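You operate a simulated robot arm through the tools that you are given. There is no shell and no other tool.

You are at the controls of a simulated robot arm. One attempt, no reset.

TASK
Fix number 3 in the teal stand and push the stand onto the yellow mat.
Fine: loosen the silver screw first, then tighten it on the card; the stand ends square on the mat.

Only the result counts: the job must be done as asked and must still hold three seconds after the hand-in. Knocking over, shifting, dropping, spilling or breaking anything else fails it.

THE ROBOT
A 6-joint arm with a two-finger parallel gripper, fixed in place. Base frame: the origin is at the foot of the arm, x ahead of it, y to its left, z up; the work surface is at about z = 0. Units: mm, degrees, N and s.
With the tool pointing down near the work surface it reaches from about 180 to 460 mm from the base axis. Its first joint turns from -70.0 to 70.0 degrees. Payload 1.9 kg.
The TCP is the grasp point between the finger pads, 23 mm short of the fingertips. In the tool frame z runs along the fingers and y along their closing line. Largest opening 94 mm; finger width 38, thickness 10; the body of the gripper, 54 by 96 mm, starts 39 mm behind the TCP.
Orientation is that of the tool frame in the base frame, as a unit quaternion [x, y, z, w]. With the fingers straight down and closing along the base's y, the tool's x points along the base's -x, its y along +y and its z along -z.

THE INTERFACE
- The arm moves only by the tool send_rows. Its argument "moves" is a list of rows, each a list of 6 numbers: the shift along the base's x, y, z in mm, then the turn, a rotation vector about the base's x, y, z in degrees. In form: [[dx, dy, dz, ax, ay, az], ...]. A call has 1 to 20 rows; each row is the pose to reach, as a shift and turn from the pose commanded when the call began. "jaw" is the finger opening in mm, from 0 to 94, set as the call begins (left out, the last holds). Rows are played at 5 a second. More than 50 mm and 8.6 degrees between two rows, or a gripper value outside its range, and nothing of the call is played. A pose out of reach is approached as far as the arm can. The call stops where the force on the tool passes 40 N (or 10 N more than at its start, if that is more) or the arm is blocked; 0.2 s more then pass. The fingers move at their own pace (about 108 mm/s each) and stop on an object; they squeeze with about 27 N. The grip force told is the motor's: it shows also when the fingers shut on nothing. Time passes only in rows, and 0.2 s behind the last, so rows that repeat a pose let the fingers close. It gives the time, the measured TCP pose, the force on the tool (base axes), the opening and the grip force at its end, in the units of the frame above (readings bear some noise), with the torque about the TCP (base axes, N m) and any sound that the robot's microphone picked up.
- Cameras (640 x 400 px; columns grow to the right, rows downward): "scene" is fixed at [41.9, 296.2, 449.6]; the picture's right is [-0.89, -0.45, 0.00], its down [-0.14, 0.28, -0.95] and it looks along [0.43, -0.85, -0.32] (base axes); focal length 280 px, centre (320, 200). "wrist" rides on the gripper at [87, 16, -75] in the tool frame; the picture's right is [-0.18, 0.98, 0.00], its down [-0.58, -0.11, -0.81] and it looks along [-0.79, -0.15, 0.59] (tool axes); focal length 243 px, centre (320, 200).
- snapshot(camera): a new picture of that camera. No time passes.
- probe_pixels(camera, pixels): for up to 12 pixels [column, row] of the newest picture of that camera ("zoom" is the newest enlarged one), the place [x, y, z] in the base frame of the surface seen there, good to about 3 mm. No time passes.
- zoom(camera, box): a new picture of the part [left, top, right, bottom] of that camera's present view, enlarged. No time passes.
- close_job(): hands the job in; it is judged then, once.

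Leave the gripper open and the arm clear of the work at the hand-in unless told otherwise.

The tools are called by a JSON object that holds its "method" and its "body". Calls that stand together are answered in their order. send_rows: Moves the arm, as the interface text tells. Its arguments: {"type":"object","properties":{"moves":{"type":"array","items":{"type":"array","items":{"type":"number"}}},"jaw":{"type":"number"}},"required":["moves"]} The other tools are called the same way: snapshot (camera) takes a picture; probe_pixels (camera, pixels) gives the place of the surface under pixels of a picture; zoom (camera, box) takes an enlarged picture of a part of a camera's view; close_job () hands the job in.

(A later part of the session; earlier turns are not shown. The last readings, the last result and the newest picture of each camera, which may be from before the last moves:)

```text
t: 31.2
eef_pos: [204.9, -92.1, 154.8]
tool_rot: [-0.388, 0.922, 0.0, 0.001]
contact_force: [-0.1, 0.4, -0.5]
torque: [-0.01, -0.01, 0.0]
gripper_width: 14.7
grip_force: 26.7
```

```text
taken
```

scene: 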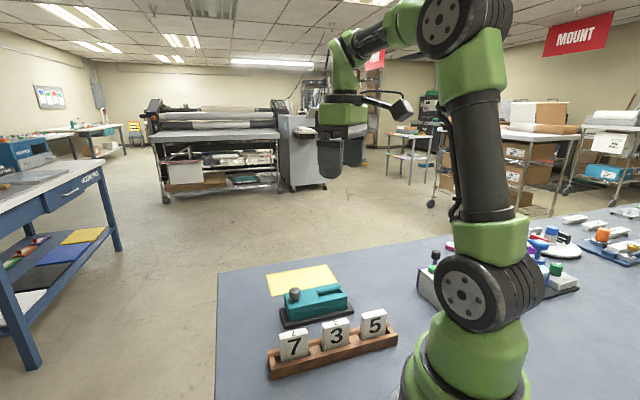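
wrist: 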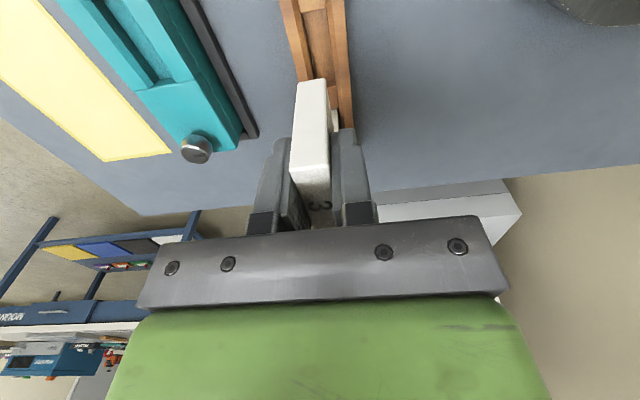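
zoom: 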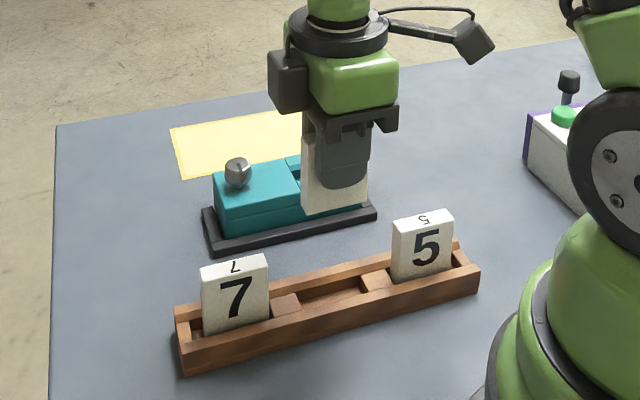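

Card 3 is up and the rack and neighbours have not moved. I'll zoom in and measure the card in the hand.

{"method": "zoom", "body": {"camera": "scene", "box": [300, 240, 370, 310]}}

```text
5.71 times, centred on (335, 275) of scene
```

zoom: 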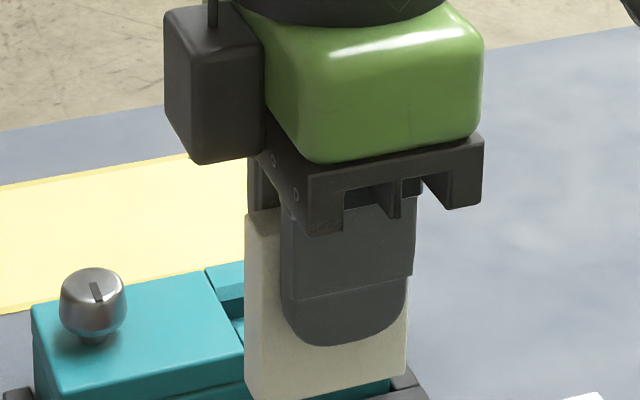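

{"method": "probe_pixels", "body": {"camera": "zoom", "pixels": [[252, 390], [402, 370], [262, 230], [255, 300], [404, 320], [325, 375], [262, 393], [250, 375], [270, 330], [400, 350], [345, 330], [345, 300]]}}

{"method": "zoom", "body": {"camera": "wrist", "box": [250, 60, 410, 240]}}

```text
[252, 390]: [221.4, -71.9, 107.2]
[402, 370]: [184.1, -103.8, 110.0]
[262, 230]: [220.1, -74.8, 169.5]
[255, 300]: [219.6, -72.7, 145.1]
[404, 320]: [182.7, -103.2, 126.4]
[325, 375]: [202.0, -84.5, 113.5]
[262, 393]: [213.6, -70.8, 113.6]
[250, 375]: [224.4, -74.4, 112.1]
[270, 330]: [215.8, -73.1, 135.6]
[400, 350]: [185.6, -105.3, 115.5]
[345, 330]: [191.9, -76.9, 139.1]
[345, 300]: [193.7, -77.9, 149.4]
```

```text
2.22 times, centred on (330, 150) of wrist
```

zoom: 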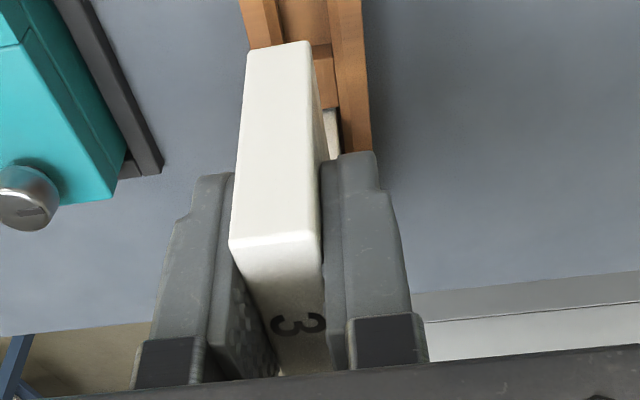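

The card is well centred in the fingers, spanning U≈56–104 along the rack axis with the TCP at 80. Its bottom edge is 48 mm below the TCP. I'll carry it above the slot, keeping it high.

{"method": "send_rows", "body": {"moves": [[13, -22.6, 0, 0, 0, 0], [26, -45.3, 0, 0, 0, 0], [39, -68, 0, 0, 0, 0], [52, -90.6, 0, 0, 0, 0], [65, -113.3, 0, 0, 0, 0], [65, -113.3, 0, 0, 0, 0]]}}

{"method": "snapshot", "body": {"camera": "wrist"}}

{"method": "zoom", "body": {"camera": "scene", "box": [260, 235, 380, 335]}}

```text
t: 32.6
eef_pos: [270.0, -207.1, 152.6]
tool_rot: [-0.388, 0.922, 0.001, 0.001]
contact_force: [0.7, 0.0, -0.5]
torque: [0.02, 0.0, -0.01]
gripper_width: 14.5
grip_force: 27.1
```

```text
taken
```

wrist: 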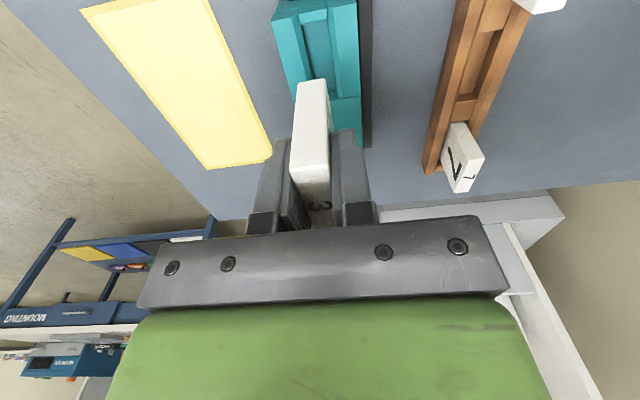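

```text
4.00 times, centred on (320, 285) of scene
```

zoom: 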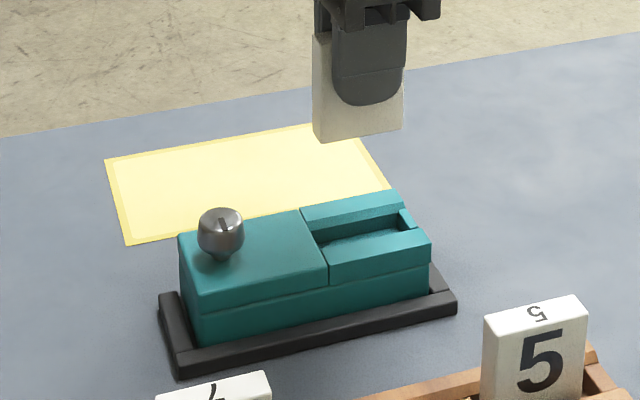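

I'll zoom in on the slot from both cameras to fix its present position and angle.

{"method": "zoom", "body": {"camera": "scene", "box": [312, 278, 352, 308]}}

{"method": "zoom", "body": {"camera": "wrist", "box": [250, 0, 400, 110]}}

```text
13.33 times, centred on (332, 293) of scene
```

zoom: 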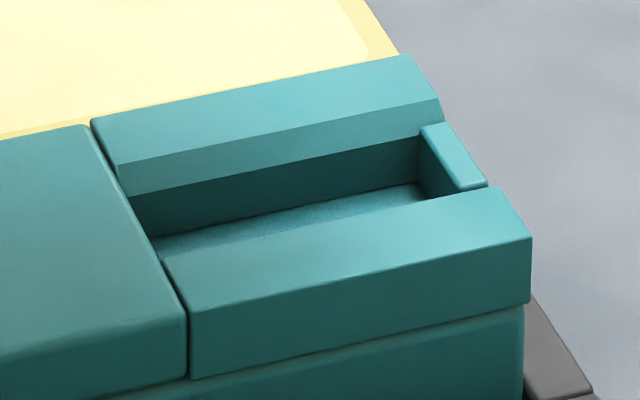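

```text
3.64 times, centred on (325, 55) of wrist
```

zoom: 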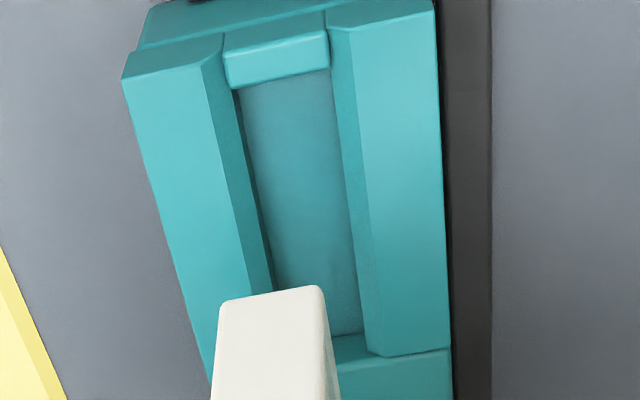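

{"method": "probe_pixels", "body": {"camera": "zoom", "pixels": [[205, 75], [352, 40], [225, 180], [368, 170], [240, 260], [380, 260], [275, 60], [280, 78], [415, 355], [375, 358], [350, 340], [300, 200]]}}

{"method": "probe_pixels", "body": {"camera": "zoom", "pixels": [[125, 85], [432, 15], [440, 200], [448, 345], [160, 210], [205, 370], [250, 160], [262, 220], [342, 150], [352, 230], [345, 322], [485, 200]]}}

```text
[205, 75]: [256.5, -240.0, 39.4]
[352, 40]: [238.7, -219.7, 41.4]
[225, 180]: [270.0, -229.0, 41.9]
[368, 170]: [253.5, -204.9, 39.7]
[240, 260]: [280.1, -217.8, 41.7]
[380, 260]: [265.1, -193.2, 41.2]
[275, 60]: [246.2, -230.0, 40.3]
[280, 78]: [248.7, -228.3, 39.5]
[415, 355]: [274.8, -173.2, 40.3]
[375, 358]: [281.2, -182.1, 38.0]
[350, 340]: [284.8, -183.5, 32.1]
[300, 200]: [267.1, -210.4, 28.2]
```

```text
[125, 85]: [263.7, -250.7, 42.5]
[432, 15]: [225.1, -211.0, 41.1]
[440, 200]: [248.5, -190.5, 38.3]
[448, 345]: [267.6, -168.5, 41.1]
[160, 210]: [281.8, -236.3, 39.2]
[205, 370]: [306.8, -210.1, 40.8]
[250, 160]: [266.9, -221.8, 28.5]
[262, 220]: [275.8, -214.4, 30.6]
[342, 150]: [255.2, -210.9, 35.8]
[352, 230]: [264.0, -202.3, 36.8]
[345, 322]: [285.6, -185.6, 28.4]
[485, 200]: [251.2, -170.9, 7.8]
```

{"method": "zoom", "body": {"camera": "scene", "box": [312, 278, 352, 308]}}

{"method": "probe_pixels", "body": {"camera": "zoom", "pixels": [[170, 268], [330, 232], [490, 195], [190, 305], [525, 240], [440, 130], [470, 180], [455, 155], [125, 160], [280, 125], [420, 95], [140, 190]]}}

{"method": "probe_pixels", "body": {"camera": "zoom", "pixels": [[100, 120], [250, 88], [400, 58], [180, 240], [300, 215], [400, 190], [430, 160], [250, 190], [400, 150], [150, 225], [60, 250], [350, 260]]}}

```text
13.33 times, centred on (332, 293) of scene
```

zoom: 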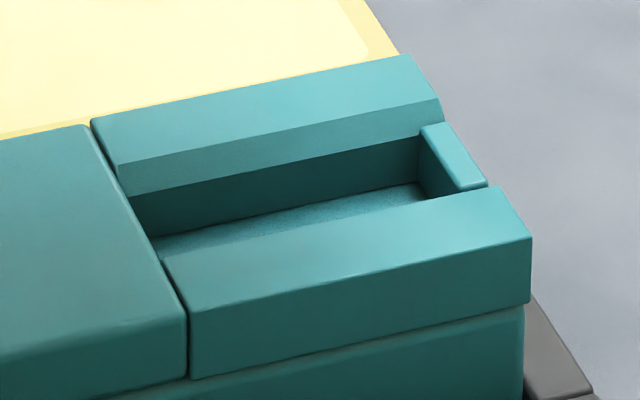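

```text
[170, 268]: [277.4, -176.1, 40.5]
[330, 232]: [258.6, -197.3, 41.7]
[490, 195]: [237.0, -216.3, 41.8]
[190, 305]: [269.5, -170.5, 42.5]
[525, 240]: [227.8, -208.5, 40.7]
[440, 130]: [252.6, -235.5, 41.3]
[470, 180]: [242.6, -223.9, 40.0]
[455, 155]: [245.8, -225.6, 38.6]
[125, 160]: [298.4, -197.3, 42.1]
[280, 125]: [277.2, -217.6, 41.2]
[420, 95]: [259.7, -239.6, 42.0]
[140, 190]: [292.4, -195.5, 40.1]
```

```text
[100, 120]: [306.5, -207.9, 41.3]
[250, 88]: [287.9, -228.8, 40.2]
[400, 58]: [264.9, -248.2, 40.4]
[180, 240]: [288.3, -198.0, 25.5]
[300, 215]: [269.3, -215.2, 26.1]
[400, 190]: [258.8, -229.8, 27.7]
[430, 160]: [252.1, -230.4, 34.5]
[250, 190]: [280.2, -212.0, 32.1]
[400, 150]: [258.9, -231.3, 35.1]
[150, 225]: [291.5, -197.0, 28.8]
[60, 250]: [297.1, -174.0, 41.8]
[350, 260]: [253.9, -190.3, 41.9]
```

{"method": "zoom", "body": {"camera": "scene", "box": [310, 240, 350, 275]}}

```text
11.43 times, centred on (330, 258) of scene
```

zoom: 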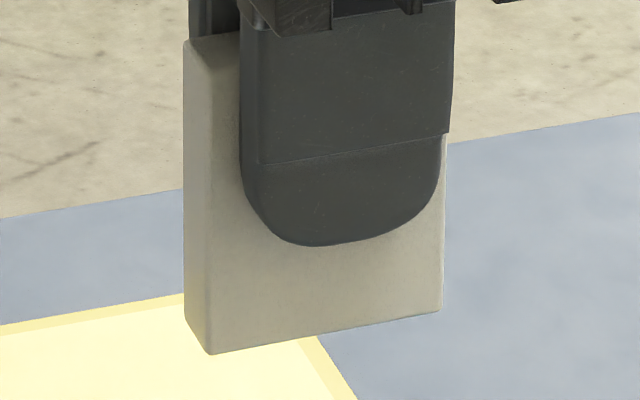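

{"method": "probe_pixels", "body": {"camera": "zoom", "pixels": [[225, 100], [225, 200], [225, 300], [212, 345], [260, 300], [300, 300], [340, 290], [380, 280], [420, 270], [436, 305], [436, 220], [212, 150]]}}

{"method": "probe_pixels", "body": {"camera": "zoom", "pixels": [[190, 100], [190, 200], [190, 300], [203, 250], [203, 150], [225, 340], [425, 305], [330, 325], [225, 60], [300, 200], [350, 100], [400, 200]]}}

```text
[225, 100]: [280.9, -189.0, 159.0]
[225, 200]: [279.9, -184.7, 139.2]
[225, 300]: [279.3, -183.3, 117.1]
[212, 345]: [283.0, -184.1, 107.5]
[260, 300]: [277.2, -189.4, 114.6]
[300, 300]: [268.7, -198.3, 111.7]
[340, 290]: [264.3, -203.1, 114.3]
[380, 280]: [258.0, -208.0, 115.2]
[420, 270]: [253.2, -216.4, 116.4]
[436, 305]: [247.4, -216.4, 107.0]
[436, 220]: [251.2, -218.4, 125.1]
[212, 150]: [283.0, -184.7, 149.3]
```

```text
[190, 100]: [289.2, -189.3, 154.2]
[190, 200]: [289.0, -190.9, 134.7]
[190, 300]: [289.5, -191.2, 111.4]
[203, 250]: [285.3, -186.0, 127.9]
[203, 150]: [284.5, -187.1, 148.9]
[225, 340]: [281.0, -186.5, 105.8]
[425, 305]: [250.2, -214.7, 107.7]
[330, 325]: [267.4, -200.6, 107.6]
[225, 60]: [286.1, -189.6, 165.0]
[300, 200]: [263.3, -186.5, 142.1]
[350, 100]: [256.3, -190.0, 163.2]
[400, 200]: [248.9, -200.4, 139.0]
```

From the same camera, the card (centre U≈46, W≈337) and the slot (centre U≈44, W≈337) line up, apart from about 2 mm along the slot. I'll correct that by (−1.4,−1.4) and lower until the card's bottom is about 5 mm above the stand.

{"method": "send_rows", "body": {"moves": [[-1.4, -1.4, -15, 0, 0, 0], [-1.4, -1.4, -30, 0, 0, 0], [-1.4, -1.4, -45, 0, 0, 0], [-1.4, -1.4, -60, 0, 0, 0], [-1.4, -1.4, -60, 0, 0, 0]]}}

{"method": "zoom", "body": {"camera": "scene", "box": [300, 255, 360, 315]}}

{"method": "snapshot", "body": {"camera": "wrist"}}

```text
t: 33.8
eef_pos: [270.5, -206.7, 94.8]
tool_rot: [-0.388, 0.922, 0.001, 0.001]
contact_force: [0.1, -0.5, 0.0]
torque: [-0.01, -0.01, -0.04]
gripper_width: 14.3
grip_force: 26.7
```

```text
6.67 times, centred on (330, 285) of scene
```

zoom: 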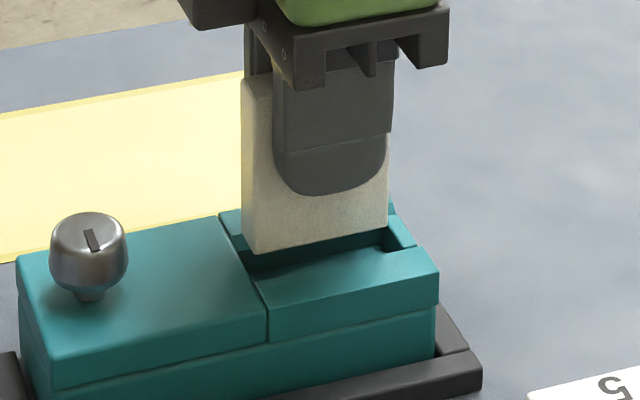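

```text
taken
```

wrist: 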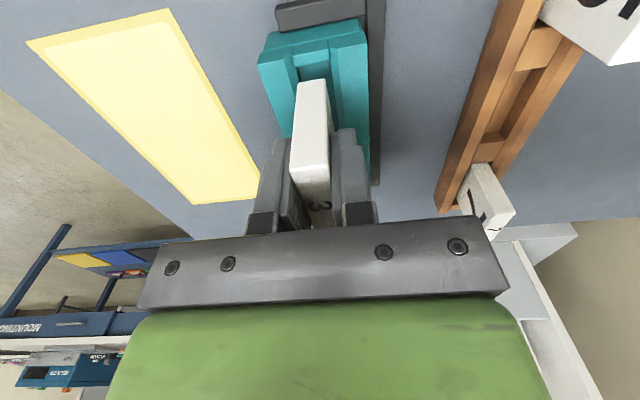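

The card is right above the slot with similar margins at both ends. I'll lower it gently into the slot.

{"method": "send_rows", "body": {"moves": [[0, 0, -3, 0, 0, 0], [0, 0, -6, 0, 0, 0], [0, 0, -9, 0, 0, 0], [0, 0, -12, 0, 0, 0]]}}

{"method": "zoom", "body": {"camera": "scene", "box": [300, 255, 360, 315]}}

```text
t: 34.8
eef_pos: [271.3, -204.5, 83.1]
tool_rot: [-0.388, 0.922, 0.001, 0.001]
contact_force: [0.0, 0.1, -1.1]
torque: [0.01, 0.01, 0.02]
gripper_width: 14.7
grip_force: 27.0
```

```text
6.67 times, centred on (330, 285) of scene
```

zoom: 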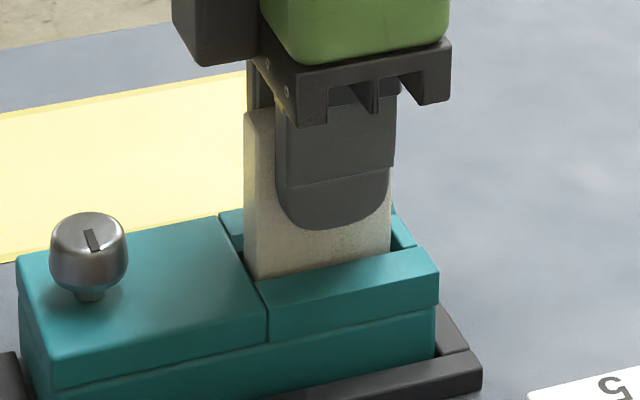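

It is entering without contact. I'll continue down to the slot floor in small steps.

{"method": "send_rows", "body": {"moves": [[0, 0, -2, 0, 0, 0], [0, 0, -4, 0, 0, 0], [0, 0, -6, 0, 0, 0]]}}

```text
t: 35.6
eef_pos: [267.4, -205.9, 76.9]
tool_rot: [-0.388, 0.922, 0.0, 0.001]
contact_force: [-0.8, 1.6, 5.6]
torque: [0.22, -0.08, 0.02]
gripper_width: 14.5
grip_force: 26.7
```

{"method": "send_rows", "body": {"moves": [[0, 0, -0.7, 0, 0, 0], [0, 0, -1.4, 0, 0, 0]]}}

{"method": "zoom", "body": {"camera": "scene", "box": [300, 255, 360, 315]}}

{"method": "zoom", "body": {"camera": "wrist", "box": [230, 0, 420, 130]}}

```text
t: 36.2
eef_pos: [270.3, -205.7, 76.6]
tool_rot: [-0.388, 0.922, 0.0, 0.001]
contact_force: [-9.4, 1.2, 26.4]
torque: [0.21, 0.27, 0.01]
gripper_width: 14.7
grip_force: 26.7
```

```text
6.67 times, centred on (330, 285) of scene
```

zoom: 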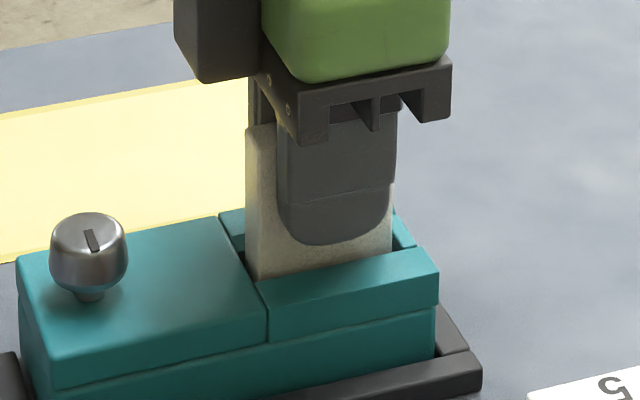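

```text
3.08 times, centred on (325, 65) of wrist
```

zoom: 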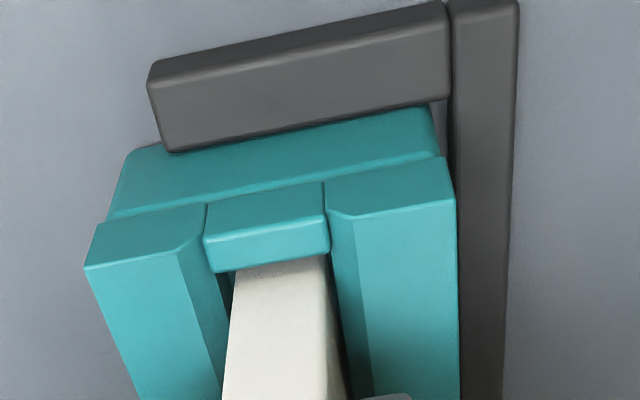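

At TCP z≈75.6 I read 26 N upward, and the card's bottom is at about z≈27, the slot floor. It's seated. I'll ease up 0.9 mm, open the fingers gently and check that the card stands.

{"method": "send_rows", "body": {"moves": [[0, 0, 0.5, 0, 0, 0], [0, 0, 0.9, 0, 0, 0], [0, 0, 0.9, 0, 0, 0]]}}

{"method": "send_rows", "body": {"jaw": 22, "moves": [[0, 0, 0, 0, 0, 0], [0, 0, 0, 0, 0, 0]]}}

{"method": "zoom", "body": {"camera": "scene", "box": [300, 255, 360, 315]}}

{"method": "zoom", "body": {"camera": "wrist", "box": [230, 0, 420, 130]}}

```text
t: 37.0
eef_pos: [268.1, -206.7, 78.5]
tool_rot: [-0.388, 0.922, 0.001, 0.001]
contact_force: [5.0, 0.4, 12.9]
torque: [0.14, -0.34, -0.01]
gripper_width: 14.6
grip_force: 27.1
```

```text
t: 37.6
eef_pos: [268.3, -206.6, 75.7]
tool_rot: [-0.388, 0.922, 0.001, 0.001]
contact_force: [-0.3, 0.0, -0.2]
torque: [-0.01, -0.01, 0.02]
gripper_width: 22.0
grip_force: 0.0
```

```text
6.67 times, centred on (330, 285) of scene
```

zoom: 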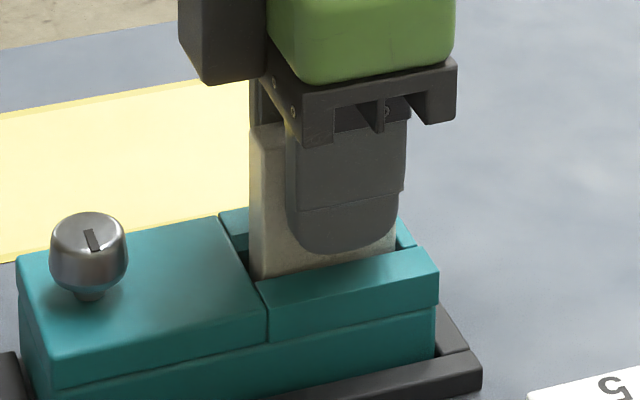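

```text
3.08 times, centred on (325, 65) of wrist
```

zoom: 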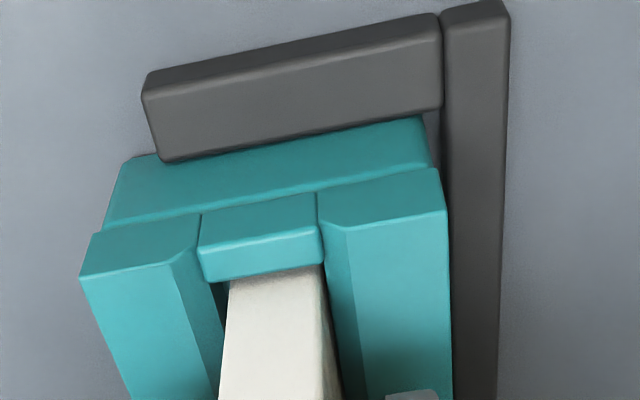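

The card stands free in the slot. I'll open to 44 mm and rise straight up, clear of the card.

{"method": "send_rows", "body": {"jaw": 44, "moves": [[0, 0, 0, 0, 0, 0], [0, 0, 0, 0, 0, 0], [0, 0, 15, 0, 0, 0], [0, 0, 35, 0, 0, 0], [0, 0, 60, 0, 0, 0], [0, 0, 90, 0, 0, 0], [0, 0, 90, 0, 0, 0]]}}

{"method": "zoom", "body": {"camera": "scene", "box": [260, 240, 370, 330]}}

{"method": "zoom", "body": {"camera": "wrist", "box": [230, 0, 420, 130]}}

```text
t: 39.2
eef_pos: [267.7, -206.5, 166.9]
tool_rot: [-0.388, 0.922, 0.0, 0.001]
contact_force: [-0.2, -0.6, -0.3]
torque: [0.01, 0.0, 0.0]
gripper_width: 43.9
grip_force: 0.0
```

```text
4.44 times, centred on (315, 285) of scene
```

zoom: 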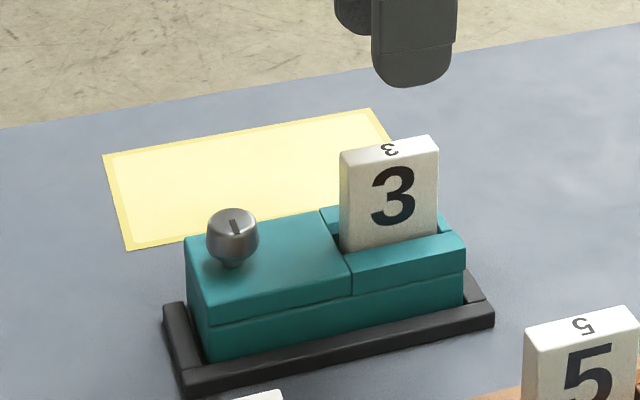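

```text
3.08 times, centred on (325, 65) of wrist
```

zoom: 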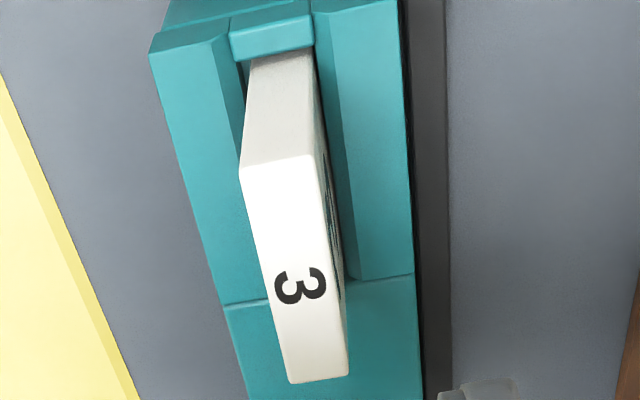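

Card 3 stands upright in the slot. Next I tighten the screw. First I'll view the knob again to find its exact centre.

{"method": "send_rows", "body": {"moves": [[13, 13, 12, 0, 0, 0], [26, 26, 24, 0, 0, 0], [38, 38.5, 33.5, 0, 0, 0], [38, 38.5, 33.5, 0, 0, 0]]}}

{"method": "zoom", "body": {"camera": "wrist", "box": [270, 40, 390, 115]}}

{"method": "probe_pixels", "body": {"camera": "zoom", "pixels": [[303, 247], [240, 247], [368, 252], [303, 190], [303, 308], [260, 205], [345, 205], [260, 290], [348, 290], [290, 247], [290, 270], [290, 225]]}}

```text
t: 40.2
eef_pos: [306.5, -167.0, 201.0]
tool_rot: [-0.389, 0.921, 0.0, 0.001]
contact_force: [-0.2, -1.4, 0.1]
torque: [0.01, 0.0, 0.01]
gripper_width: 44.0
grip_force: 0.1
```

```text
5.33 times, centred on (330, 78) of wrist
```

zoom: 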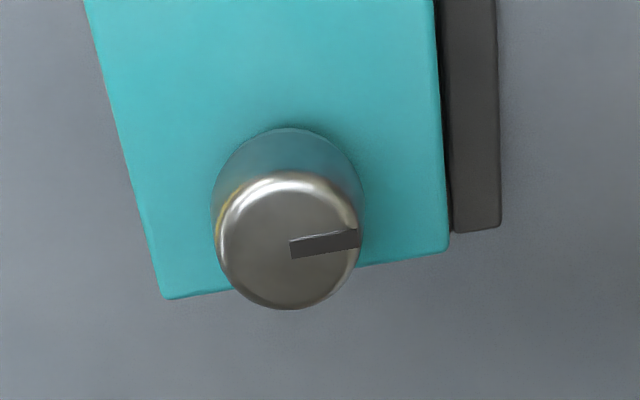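

```text
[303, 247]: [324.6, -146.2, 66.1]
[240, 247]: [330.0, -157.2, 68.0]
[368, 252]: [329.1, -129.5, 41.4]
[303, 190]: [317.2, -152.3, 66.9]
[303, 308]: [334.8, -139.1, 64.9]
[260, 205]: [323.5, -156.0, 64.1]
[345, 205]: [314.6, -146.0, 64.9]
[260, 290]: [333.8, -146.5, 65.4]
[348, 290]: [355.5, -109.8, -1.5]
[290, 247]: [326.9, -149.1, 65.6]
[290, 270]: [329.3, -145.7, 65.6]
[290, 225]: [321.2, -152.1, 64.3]
```

{"method": "probe_pixels", "body": {"camera": "zoom", "pixels": [[289, 241], [234, 241], [344, 241], [289, 186], [289, 296], [250, 202], [328, 202], [250, 280], [328, 280], [289, 235], [280, 241], [298, 250]]}}

{"method": "zoom", "body": {"camera": "scene", "box": [275, 275, 325, 315]}}

```text
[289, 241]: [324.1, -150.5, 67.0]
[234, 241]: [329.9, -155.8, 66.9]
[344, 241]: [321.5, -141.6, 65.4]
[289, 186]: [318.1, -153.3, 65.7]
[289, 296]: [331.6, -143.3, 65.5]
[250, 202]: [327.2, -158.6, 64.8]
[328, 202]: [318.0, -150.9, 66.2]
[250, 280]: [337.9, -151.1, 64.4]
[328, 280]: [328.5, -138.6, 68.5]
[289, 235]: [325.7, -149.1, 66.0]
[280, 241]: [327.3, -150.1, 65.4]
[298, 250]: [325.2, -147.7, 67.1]
```

```text
10.00 times, centred on (300, 295) of scene
```

zoom: 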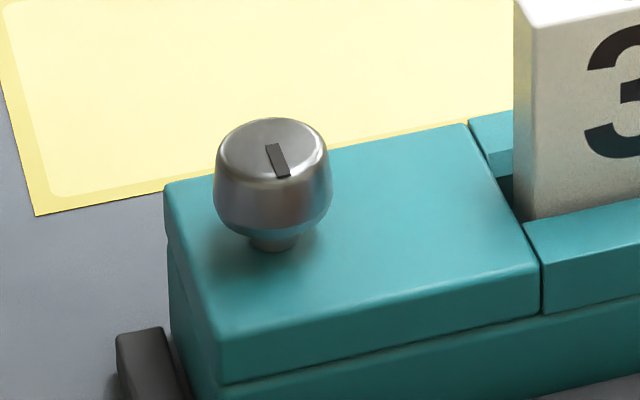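

{"method": "probe_pixels", "body": {"camera": "zoom", "pixels": [[262, 148], [272, 140], [235, 148], [309, 148], [272, 125], [272, 172], [250, 132], [296, 132], [250, 166], [296, 166], [290, 150], [255, 150]]}}

{"method": "probe_pixels", "body": {"camera": "zoom", "pixels": [[272, 205], [225, 190], [318, 190], [272, 220], [216, 190], [329, 185], [272, 195], [245, 200], [300, 200], [165, 188], [215, 330], [540, 265]]}}

```text
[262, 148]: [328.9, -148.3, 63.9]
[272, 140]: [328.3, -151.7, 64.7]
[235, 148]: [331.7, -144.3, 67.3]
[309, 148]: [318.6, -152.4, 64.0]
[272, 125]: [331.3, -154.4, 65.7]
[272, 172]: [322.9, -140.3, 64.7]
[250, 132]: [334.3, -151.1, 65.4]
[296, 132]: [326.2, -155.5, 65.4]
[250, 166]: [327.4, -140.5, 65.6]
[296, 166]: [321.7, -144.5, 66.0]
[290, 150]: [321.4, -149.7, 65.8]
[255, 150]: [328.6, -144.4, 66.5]
```

```text
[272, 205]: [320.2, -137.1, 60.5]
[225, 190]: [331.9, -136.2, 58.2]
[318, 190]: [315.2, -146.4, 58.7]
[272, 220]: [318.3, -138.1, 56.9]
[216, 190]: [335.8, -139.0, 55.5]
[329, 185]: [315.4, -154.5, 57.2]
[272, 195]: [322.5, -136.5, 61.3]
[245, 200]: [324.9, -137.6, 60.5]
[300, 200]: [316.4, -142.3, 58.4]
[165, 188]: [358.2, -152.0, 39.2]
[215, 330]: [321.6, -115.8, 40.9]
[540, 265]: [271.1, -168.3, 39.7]
```

Both cameras put the knob's centre at about (326.4,-148.4). I'll turn the tool +14°, come down around the knob, and check alignment.

{"method": "send_rows", "body": {"moves": [[7, 7, -20, 0, 0, 7], [14, 14, -45, 0, 0, 14], [20, 19.9, -70, 0, 0, 14], [20, 19.9, -90, 0, 0, 14], [20, 19.9, -108, 0, 0, 14], [20, 19.9, -120, 0, 0, 14], [20, 19.9, -130.5, 0, 0, 14], [20, 19.9, -130.5, 0, 0, 14]]}}

{"method": "snapshot", "body": {"camera": "wrist"}}

{"method": "zoom", "body": {"camera": "scene", "box": [250, 230, 370, 330]}}

```text
t: 42.0
eef_pos: [326.9, -149.9, 68.3]
tool_rot: [-0.497, 0.868, 0.001, 0.0]
contact_force: [-0.7, -0.5, 0.4]
torque: [-0.03, 0.02, -0.04]
gripper_width: 43.9
grip_force: 0.0
```

```text
taken
```

wrist: 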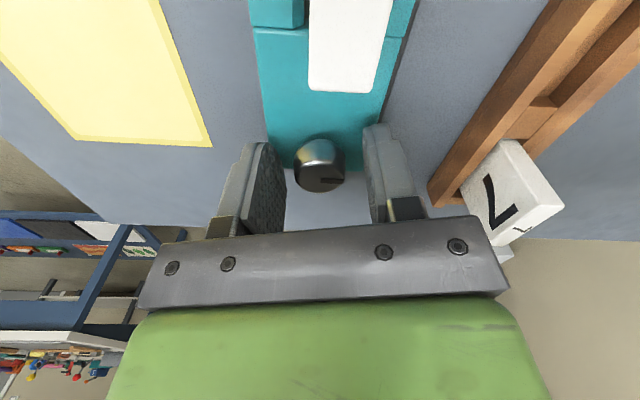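

```text
4.00 times, centred on (310, 280) of scene
```

zoom: 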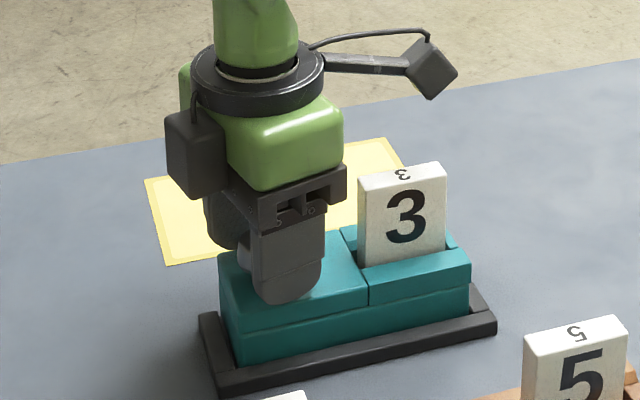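

The fingers straddle the knob and the gripper is clear of the card. I'll close on it.

{"method": "send_rows", "body": {"jaw": 0, "moves": [[0, 0, 0, 0, 0, 0], [0, 0, 0, 0, 0, 0], [0, 0, 0, 0, 0, 0]]}}

{"method": "send_rows", "body": {"moves": [[0, 0, 0, 0, 0, -8], [0, 0, 0, 0, 0, -16], [0, 0, 0, 0, 0, -24], [0, 0, 0, 0, 0, -32]]}}

```text
t: 42.8
eef_pos: [325.6, -148.6, 68.8]
tool_rot: [-0.498, 0.867, 0.0, 0.001]
contact_force: [1.8, 2.4, -0.2]
torque: [0.12, -0.09, -0.01]
gripper_width: 25.7
grip_force: 27.2
```

```text
t: 43.8
eef_pos: [326.4, -147.9, 70.2]
tool_rot: [-0.239, 0.971, 0.001, 0.0]
contact_force: [0.3, 0.0, -0.3]
torque: [0.15, -0.14, -0.02]
gripper_width: 25.7
grip_force: 27.8
```

Turning clockwise is smooth, with no side force. I'll continue clockwise in steps and watch the torque.

{"method": "send_rows", "body": {"moves": [[0, 0, 0, 0, 0, -7], [0, 0, 0, 0, 0, -14], [0, 0, 0, 0, 0, -21]]}}

{"method": "zoom", "body": {"camera": "scene", "box": [250, 230, 370, 330]}}

```text
t: 44.6
eef_pos: [326.7, -147.9, 70.1]
tool_rot: [-0.058, 0.998, 0.001, 0.0]
contact_force: [0.5, 0.5, 0.2]
torque: [0.05, -0.11, -0.02]
gripper_width: 25.9
grip_force: 26.4
```

```text
4.00 times, centred on (310, 280) of scene
```

zoom: 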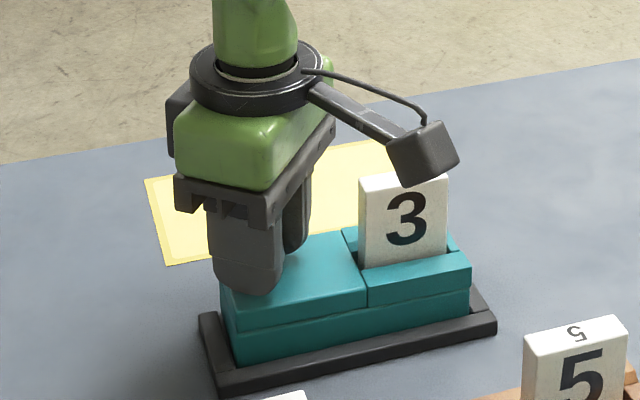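

I've turned 53° clockwise with no torque yet. The camera is well clear of the card, since it hangs nearer the rack. I'll continue.

{"method": "send_rows", "body": {"moves": [[0, 0, 0, 0, 0, -6], [0, 0, 0, 0, 0, -12]]}}

{"method": "send_rows", "body": {"moves": [[0, 0, 0, 0, 0, -5], [0, 0, 0, 0, 0, -10]]}}

```text
t: 45.2
eef_pos: [327.5, -148.9, 70.5]
tool_rot: [0.047, 0.999, 0.001, 0.002]
contact_force: [2.7, 6.6, 2.0]
torque: [0.08, 0.32, 0.01]
gripper_width: 25.6
grip_force: 26.7
```

```text
t: 45.8
eef_pos: [326.8, -148.9, 69.7]
tool_rot: [0.134, 0.991, 0.001, 0.002]
contact_force: [4.6, 7.6, 0.0]
torque: [0.19, -0.26, 0.03]
gripper_width: 25.5
grip_force: 26.9
```

{"method": "send_rows", "body": {"moves": [[0, 0, 0, 0, 0, -5], [0, 0, 0, 0, 0, -10]]}}

{"method": "zoom", "body": {"camera": "scene", "box": [300, 255, 360, 315]}}

{"method": "snapshot", "body": {"camera": "wrist"}}

```text
t: 46.4
eef_pos: [325.6, -149.1, 71.4]
tool_rot: [0.22, 0.975, 0.001, 0.001]
contact_force: [5.5, 7.4, 0.6]
torque: [0.28, -0.21, 0.01]
gripper_width: 25.7
grip_force: 26.7
```

```text
6.67 times, centred on (330, 285) of scene
```

zoom: 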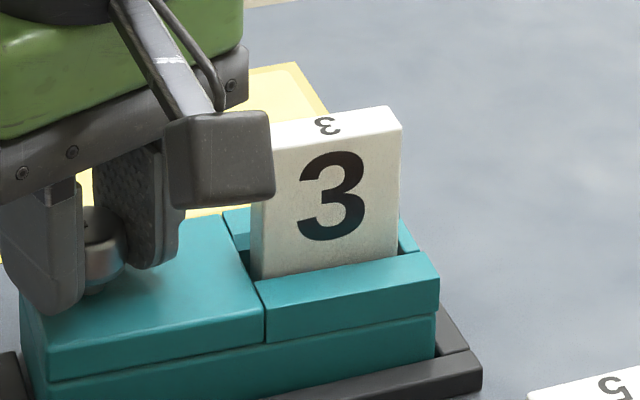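

```text
taken
```

wrist: 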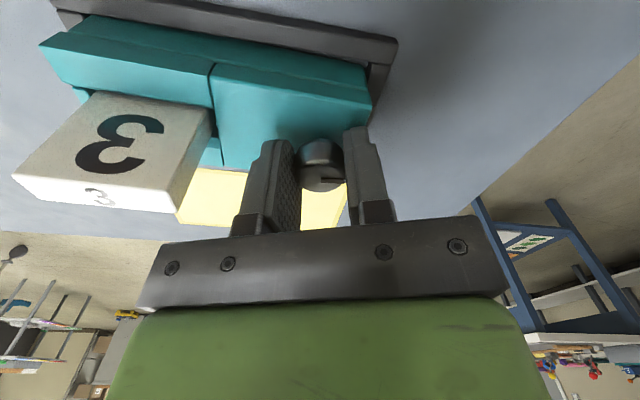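

The knob has turned 85° clockwise with the fingers and there is still no tightening torque. I'll continue.

{"method": "send_rows", "body": {"moves": [[0, 0, 0, 0, 0, -5], [0, 0, 0, 0, 0, -10]]}}

{"method": "send_rows", "body": {"moves": [[0, 0, 0, 0, 0, -5], [0, 0, 0, 0, 0, -10]]}}

```text
t: 47.0
eef_pos: [326.8, -147.7, 68.6]
tool_rot: [0.303, 0.953, -0.001, 0.001]
contact_force: [5.8, 2.9, 0.2]
torque: [0.12, -0.06, 0.27]
gripper_width: 25.8
grip_force: 27.0
```

```text
t: 47.6
eef_pos: [326.6, -147.6, 71.1]
tool_rot: [0.385, 0.923, 0.001, 0.001]
contact_force: [7.5, 6.3, 0.6]
torque: [0.22, -0.06, 0.29]
gripper_width: 25.5
grip_force: 27.1
```

A resisting torque of +0.27 to +0.29 N·m appeared at about 90°, so the screw has tightened. I'll release, lift and inspect the jaw on the card.

{"method": "send_rows", "body": {"jaw": 46, "moves": [[0, 0, 0, 0, 0, 0], [0, 0, 0, 0, 0, 0], [0, 0, 20, 0, 0, 0], [0, 0, 45, 0, 0, 0], [0, 0, 80, 0, 0, 8], [-5, -5, 110, 0, 0, 16], [-10, -10, 130, 0, 0, 24], [-15, -15, 130, 0, 0, 32], [-20, -20, 130, 0, 0, 40], [-30, -30, 130, 0, 0, 48], [-40, -40, 130, 0, 0, 56], [-50, -50, 130, 0, 0, 64], [-58, -58, 130, 0, 0, 72], [-58, -58, 130, 0, 0, 80], [-58, -58, 130, 0, 0, 88], [-58, -58, 130, 0, 0, 91], [-58, -58, 130, 0, 0, 91]]}}

{"method": "snapshot", "body": {"camera": "wrist"}}

{"method": "zoom", "body": {"camera": "scene", "box": [275, 255, 355, 320]}}

{"method": "zoom", "body": {"camera": "wrist", "box": [230, 0, 420, 130]}}

```text
t: 51.2
eef_pos: [268.9, -206.3, 199.5]
tool_rot: [-0.39, 0.921, 0.001, 0.0]
contact_force: [0.3, 1.0, -0.4]
torque: [0.01, 0.01, 0.03]
gripper_width: 46.0
grip_force: 0.1
```

```text
taken
```

wrist: 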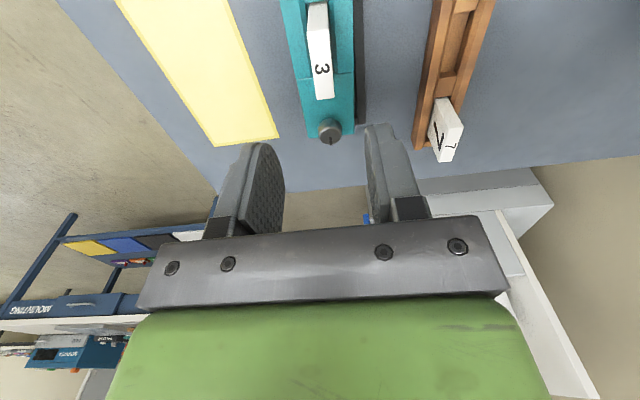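

```text
6.15 times, centred on (315, 288) of scene
```

zoom: 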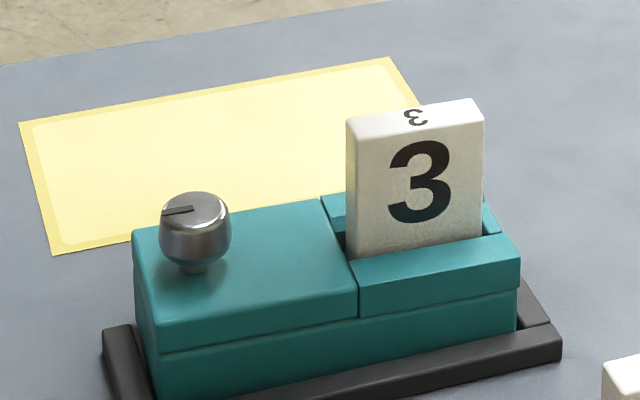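

```text
3.08 times, centred on (325, 65) of wrist
```

zoom: 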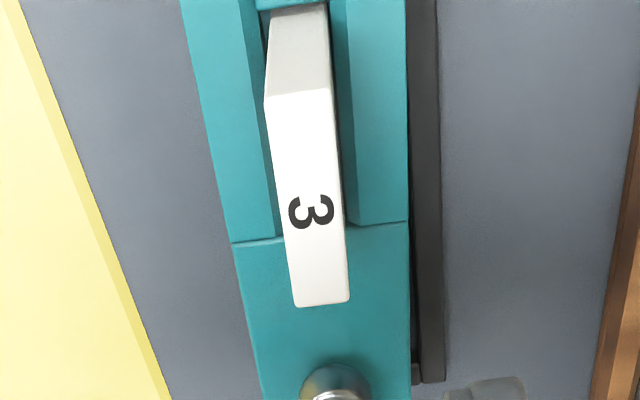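

{"method": "zoom", "body": {"camera": "wrist", "box": [280, 0, 370, 60]}}

{"method": "zoom", "body": {"camera": "scene", "box": [310, 265, 350, 305]}}

```text
6.67 times, centred on (325, 30) of wrist
```

zoom: 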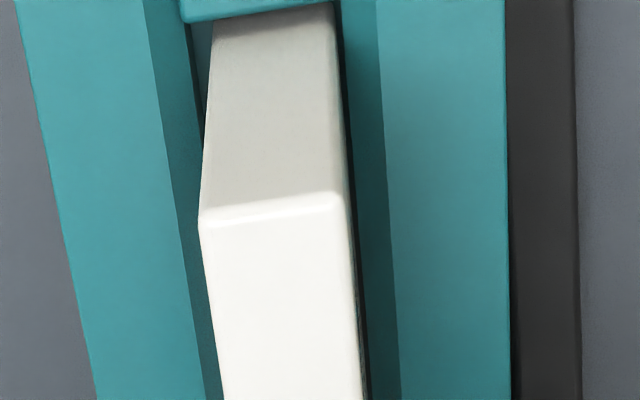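

```text
10.00 times, centred on (330, 285) of scene
```

zoom: 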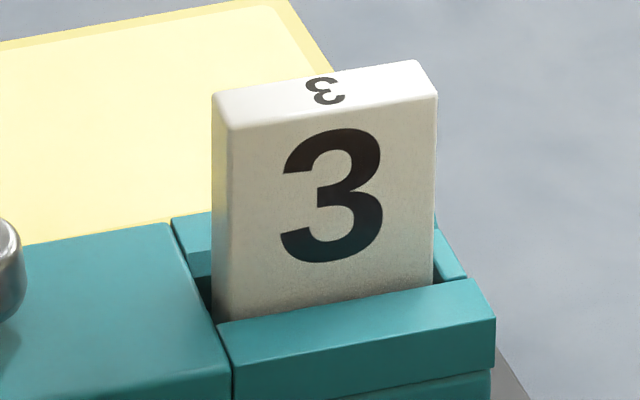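

I'll compare the same enlarged box of the scene as before tightening.

{"method": "zoom", "body": {"camera": "scene", "box": [312, 278, 352, 308]}}

{"method": "zoom", "body": {"camera": "scene", "box": [260, 255, 360, 335]}}

```text
13.33 times, centred on (332, 293) of scene
```

zoom: 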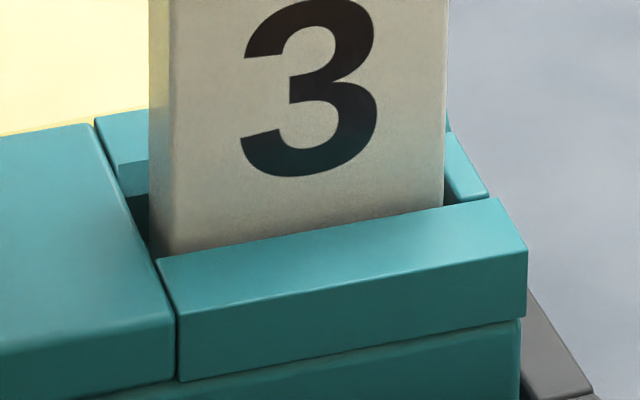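

```text
5.00 times, centred on (310, 295) of scene
```

zoom: 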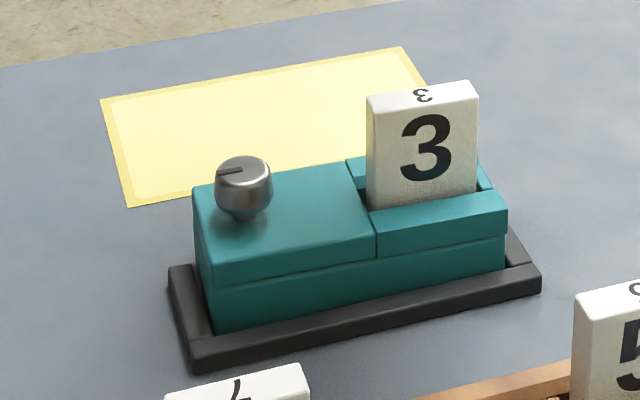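

I'll measure the jaws and card in the present state with the wrist camera.

{"method": "zoom", "body": {"camera": "wrist", "box": [270, 0, 390, 75]}}

```text
5.33 times, centred on (330, 38) of wrist
```

zoom: 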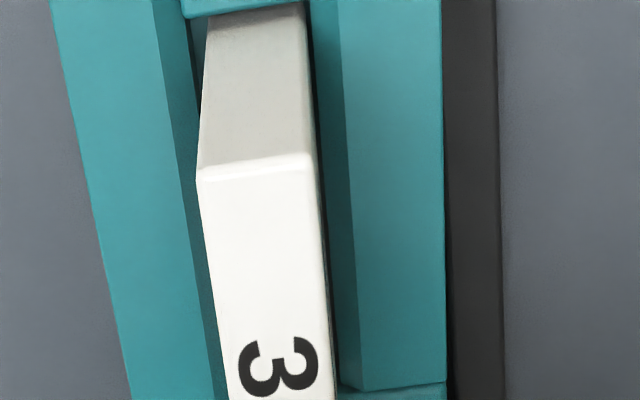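

{"method": "probe_pixels", "body": {"camera": "zoom", "pixels": [[152, 40], [170, 160], [190, 290], [345, 40], [350, 160], [360, 290], [205, 175], [308, 162], [220, 300], [322, 300], [215, 60], [300, 50]]}}

{"method": "probe_pixels", "body": {"camera": "zoom", "pixels": [[70, 60], [95, 200], [115, 320], [438, 40], [440, 200], [442, 340], [197, 40], [312, 60], [193, 12], [470, 100], [495, 100], [170, 100]]}}

```text
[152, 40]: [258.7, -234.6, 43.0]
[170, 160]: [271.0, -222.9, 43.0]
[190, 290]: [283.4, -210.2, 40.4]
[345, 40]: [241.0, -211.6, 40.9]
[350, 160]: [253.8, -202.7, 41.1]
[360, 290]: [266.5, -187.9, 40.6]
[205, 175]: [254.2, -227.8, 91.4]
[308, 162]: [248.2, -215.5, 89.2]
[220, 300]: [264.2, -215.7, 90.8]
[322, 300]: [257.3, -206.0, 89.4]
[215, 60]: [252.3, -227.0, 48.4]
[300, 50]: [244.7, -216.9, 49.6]
```

```text
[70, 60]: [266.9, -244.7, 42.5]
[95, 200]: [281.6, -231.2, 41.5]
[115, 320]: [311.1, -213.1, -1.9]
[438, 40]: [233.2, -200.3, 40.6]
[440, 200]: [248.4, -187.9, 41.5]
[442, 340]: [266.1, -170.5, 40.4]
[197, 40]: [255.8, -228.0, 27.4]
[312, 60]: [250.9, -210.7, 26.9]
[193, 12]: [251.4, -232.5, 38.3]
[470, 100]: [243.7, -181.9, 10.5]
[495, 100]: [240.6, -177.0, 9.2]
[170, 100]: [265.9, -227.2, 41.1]
```

I see the card next to the rack-side jaw with a visible gap on the mat side. I need to know how far the screw really turned, so I'll look at the mark from the same viewpoint as at the start.

{"method": "send_rows", "body": {"moves": [[14, 13, 0, 0, 0, 0], [28, 27, 0, 0, 0, 0], [42, 40.1, 0.5, 0, 0, 0], [42, 40.1, 0.5, 0, 0, 0]]}}

{"method": "zoom", "body": {"camera": "wrist", "box": [220, 0, 460, 150]}}

{"method": "zoom", "body": {"camera": "wrist", "box": [260, 0, 400, 88]}}

```text
t: 52.2
eef_pos: [310.0, -165.3, 201.2]
tool_rot: [-0.389, 0.921, 0.001, 0.0]
contact_force: [0.3, 0.0, 0.0]
torque: [-0.01, -0.01, 0.04]
gripper_width: 46.1
grip_force: 0.0
```

```text
2.67 times, centred on (340, 75) of wrist
```

zoom: 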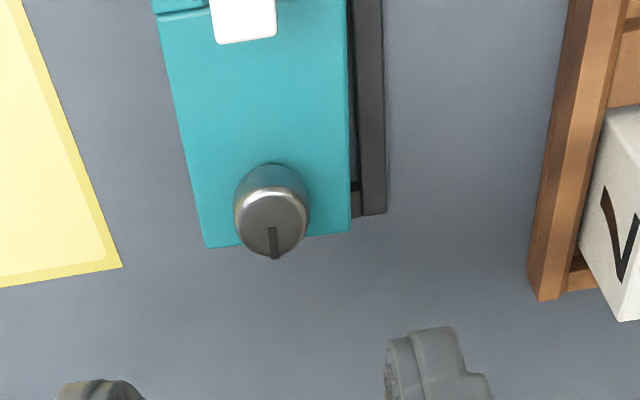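

```text
4.55 times, centred on (330, 44) of wrist
```

zoom: 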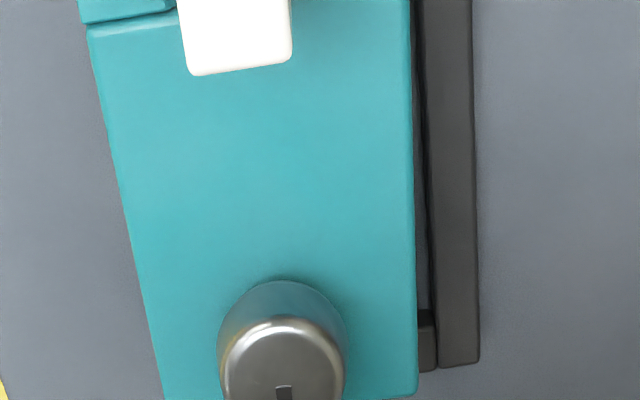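

The screw is back near its starting angle. To learn whether the jaw has closed, I'll measure both jaws' edges again with the fixed scene camera.

{"method": "zoom", "body": {"camera": "scene", "box": [314, 280, 334, 300]}}

{"method": "zoom", "body": {"camera": "scene", "box": [332, 278, 356, 300]}}

```text
16.00 times, centred on (324, 290) of scene
```

zoom: 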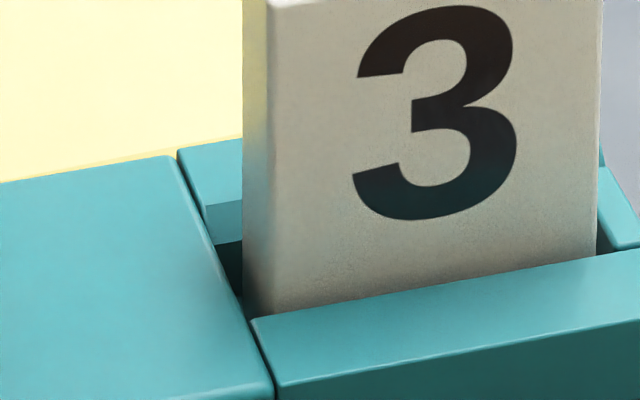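

```text
16.00 times, centred on (344, 289) of scene
```

zoom: 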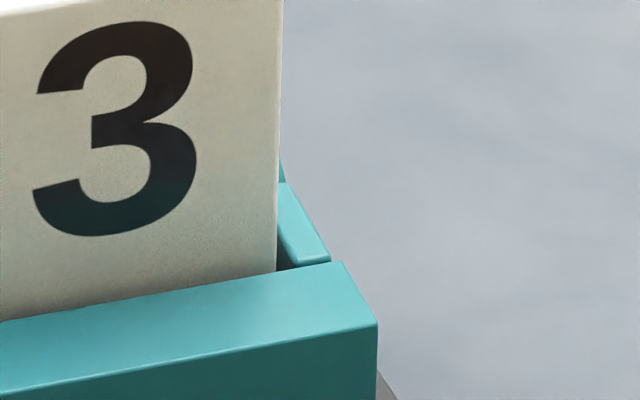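

I'll probe the card's front face and top from the scene camera to get its present centre and angle, then do a gentle pull test to see whether it's really clamped.

{"method": "zoom", "body": {"camera": "scene", "box": [315, 268, 351, 298]}}

```text
13.33 times, centred on (333, 283) of scene
```

zoom: 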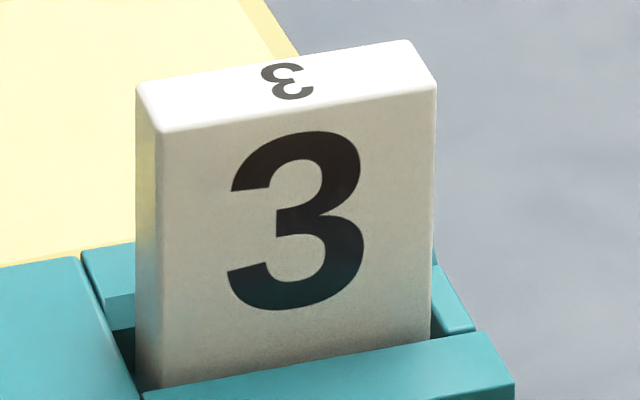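

{"method": "probe_pixels", "body": {"camera": "zoom", "pixels": [[175, 150], [175, 250], [175, 350], [420, 110], [420, 200], [420, 300], [300, 330], [230, 350], [370, 320], [200, 160], [390, 120], [390, 240]]}}

{"method": "probe_pixels", "body": {"camera": "zoom", "pixels": [[165, 125], [430, 85], [142, 88], [408, 45], [285, 85], [220, 100], [350, 75], [220, 80], [350, 58], [145, 150], [145, 250], [145, 350]]}}

```text
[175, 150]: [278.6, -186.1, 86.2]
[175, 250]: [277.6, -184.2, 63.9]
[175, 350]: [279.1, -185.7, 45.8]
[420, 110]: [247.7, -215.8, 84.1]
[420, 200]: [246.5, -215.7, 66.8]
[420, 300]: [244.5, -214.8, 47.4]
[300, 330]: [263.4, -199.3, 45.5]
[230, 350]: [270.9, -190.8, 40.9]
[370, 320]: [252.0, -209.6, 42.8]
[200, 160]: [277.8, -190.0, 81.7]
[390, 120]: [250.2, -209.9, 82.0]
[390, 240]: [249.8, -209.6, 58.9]
```

```text
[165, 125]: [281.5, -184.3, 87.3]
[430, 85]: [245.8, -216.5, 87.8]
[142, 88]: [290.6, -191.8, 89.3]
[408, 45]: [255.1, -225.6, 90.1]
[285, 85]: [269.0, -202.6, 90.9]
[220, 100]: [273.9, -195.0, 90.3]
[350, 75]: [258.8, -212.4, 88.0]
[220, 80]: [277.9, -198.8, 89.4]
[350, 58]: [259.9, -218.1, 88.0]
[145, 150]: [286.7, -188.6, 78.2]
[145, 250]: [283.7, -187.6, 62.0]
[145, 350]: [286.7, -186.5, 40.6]
```

The card's centre is (268.4,-204.8), turned about −3° along with the stand. I'll come down around it with open fingers at TCP z=80 for a pull test.

{"method": "send_rows", "body": {"moves": [[-14, -13, 0, 0, 0, -1], [-28, -26, 0, 0, 0, -2], [-42, -38.5, 0, 0, 0, -3], [-42, -38.5, -30, 0, 0, -3], [-42, -38.5, -60, 0, 0, -3], [-42, -38.5, -85, 0, 0, -3], [-42, -38.5, -105, 0, 0, -3], [-42, -38.5, -120, 0, 0, -3], [-42, -38.5, -120, 0, 0, -3]]}}

{"method": "snapshot", "body": {"camera": "wrist"}}

{"method": "zoom", "body": {"camera": "scene", "box": [290, 240, 370, 310]}}

```text
t: 54.2
eef_pos: [270.5, -204.7, 80.4]
tool_rot: [-0.364, 0.931, 0.001, 0.001]
contact_force: [1.2, -0.9, -0.1]
torque: [0.02, -0.03, 0.02]
gripper_width: 46.0
grip_force: 0.0
```

```text
taken
```

wrist: 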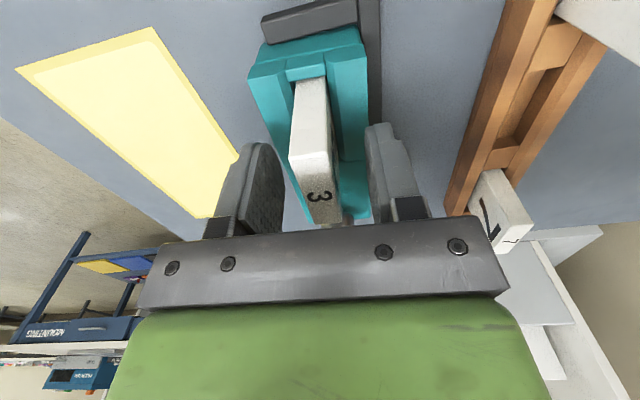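

```text
5.71 times, centred on (330, 275) of scene
```

zoom: 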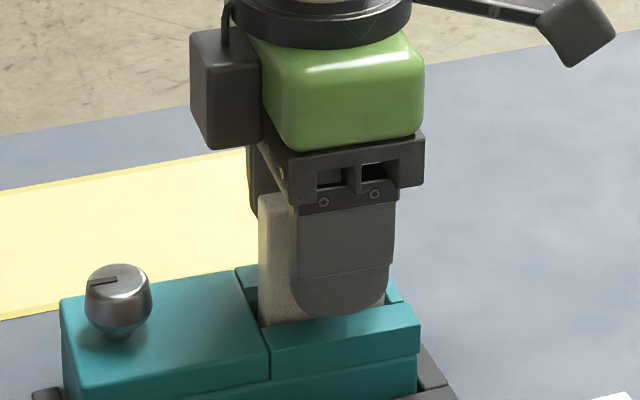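

{"method": "zoom", "body": {"camera": "wrist", "box": [240, 20, 400, 120]}}

```text
4.00 times, centred on (320, 70) of wrist
```

zoom: 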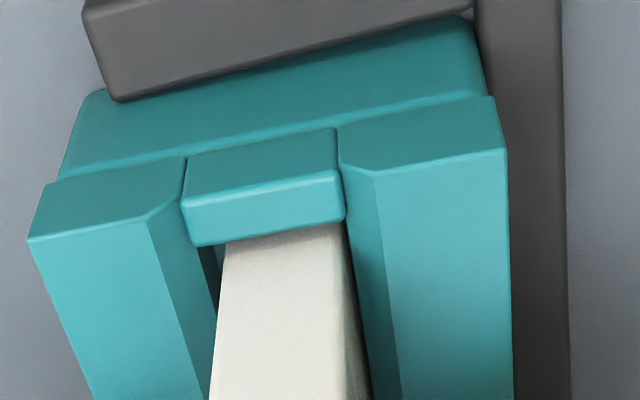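

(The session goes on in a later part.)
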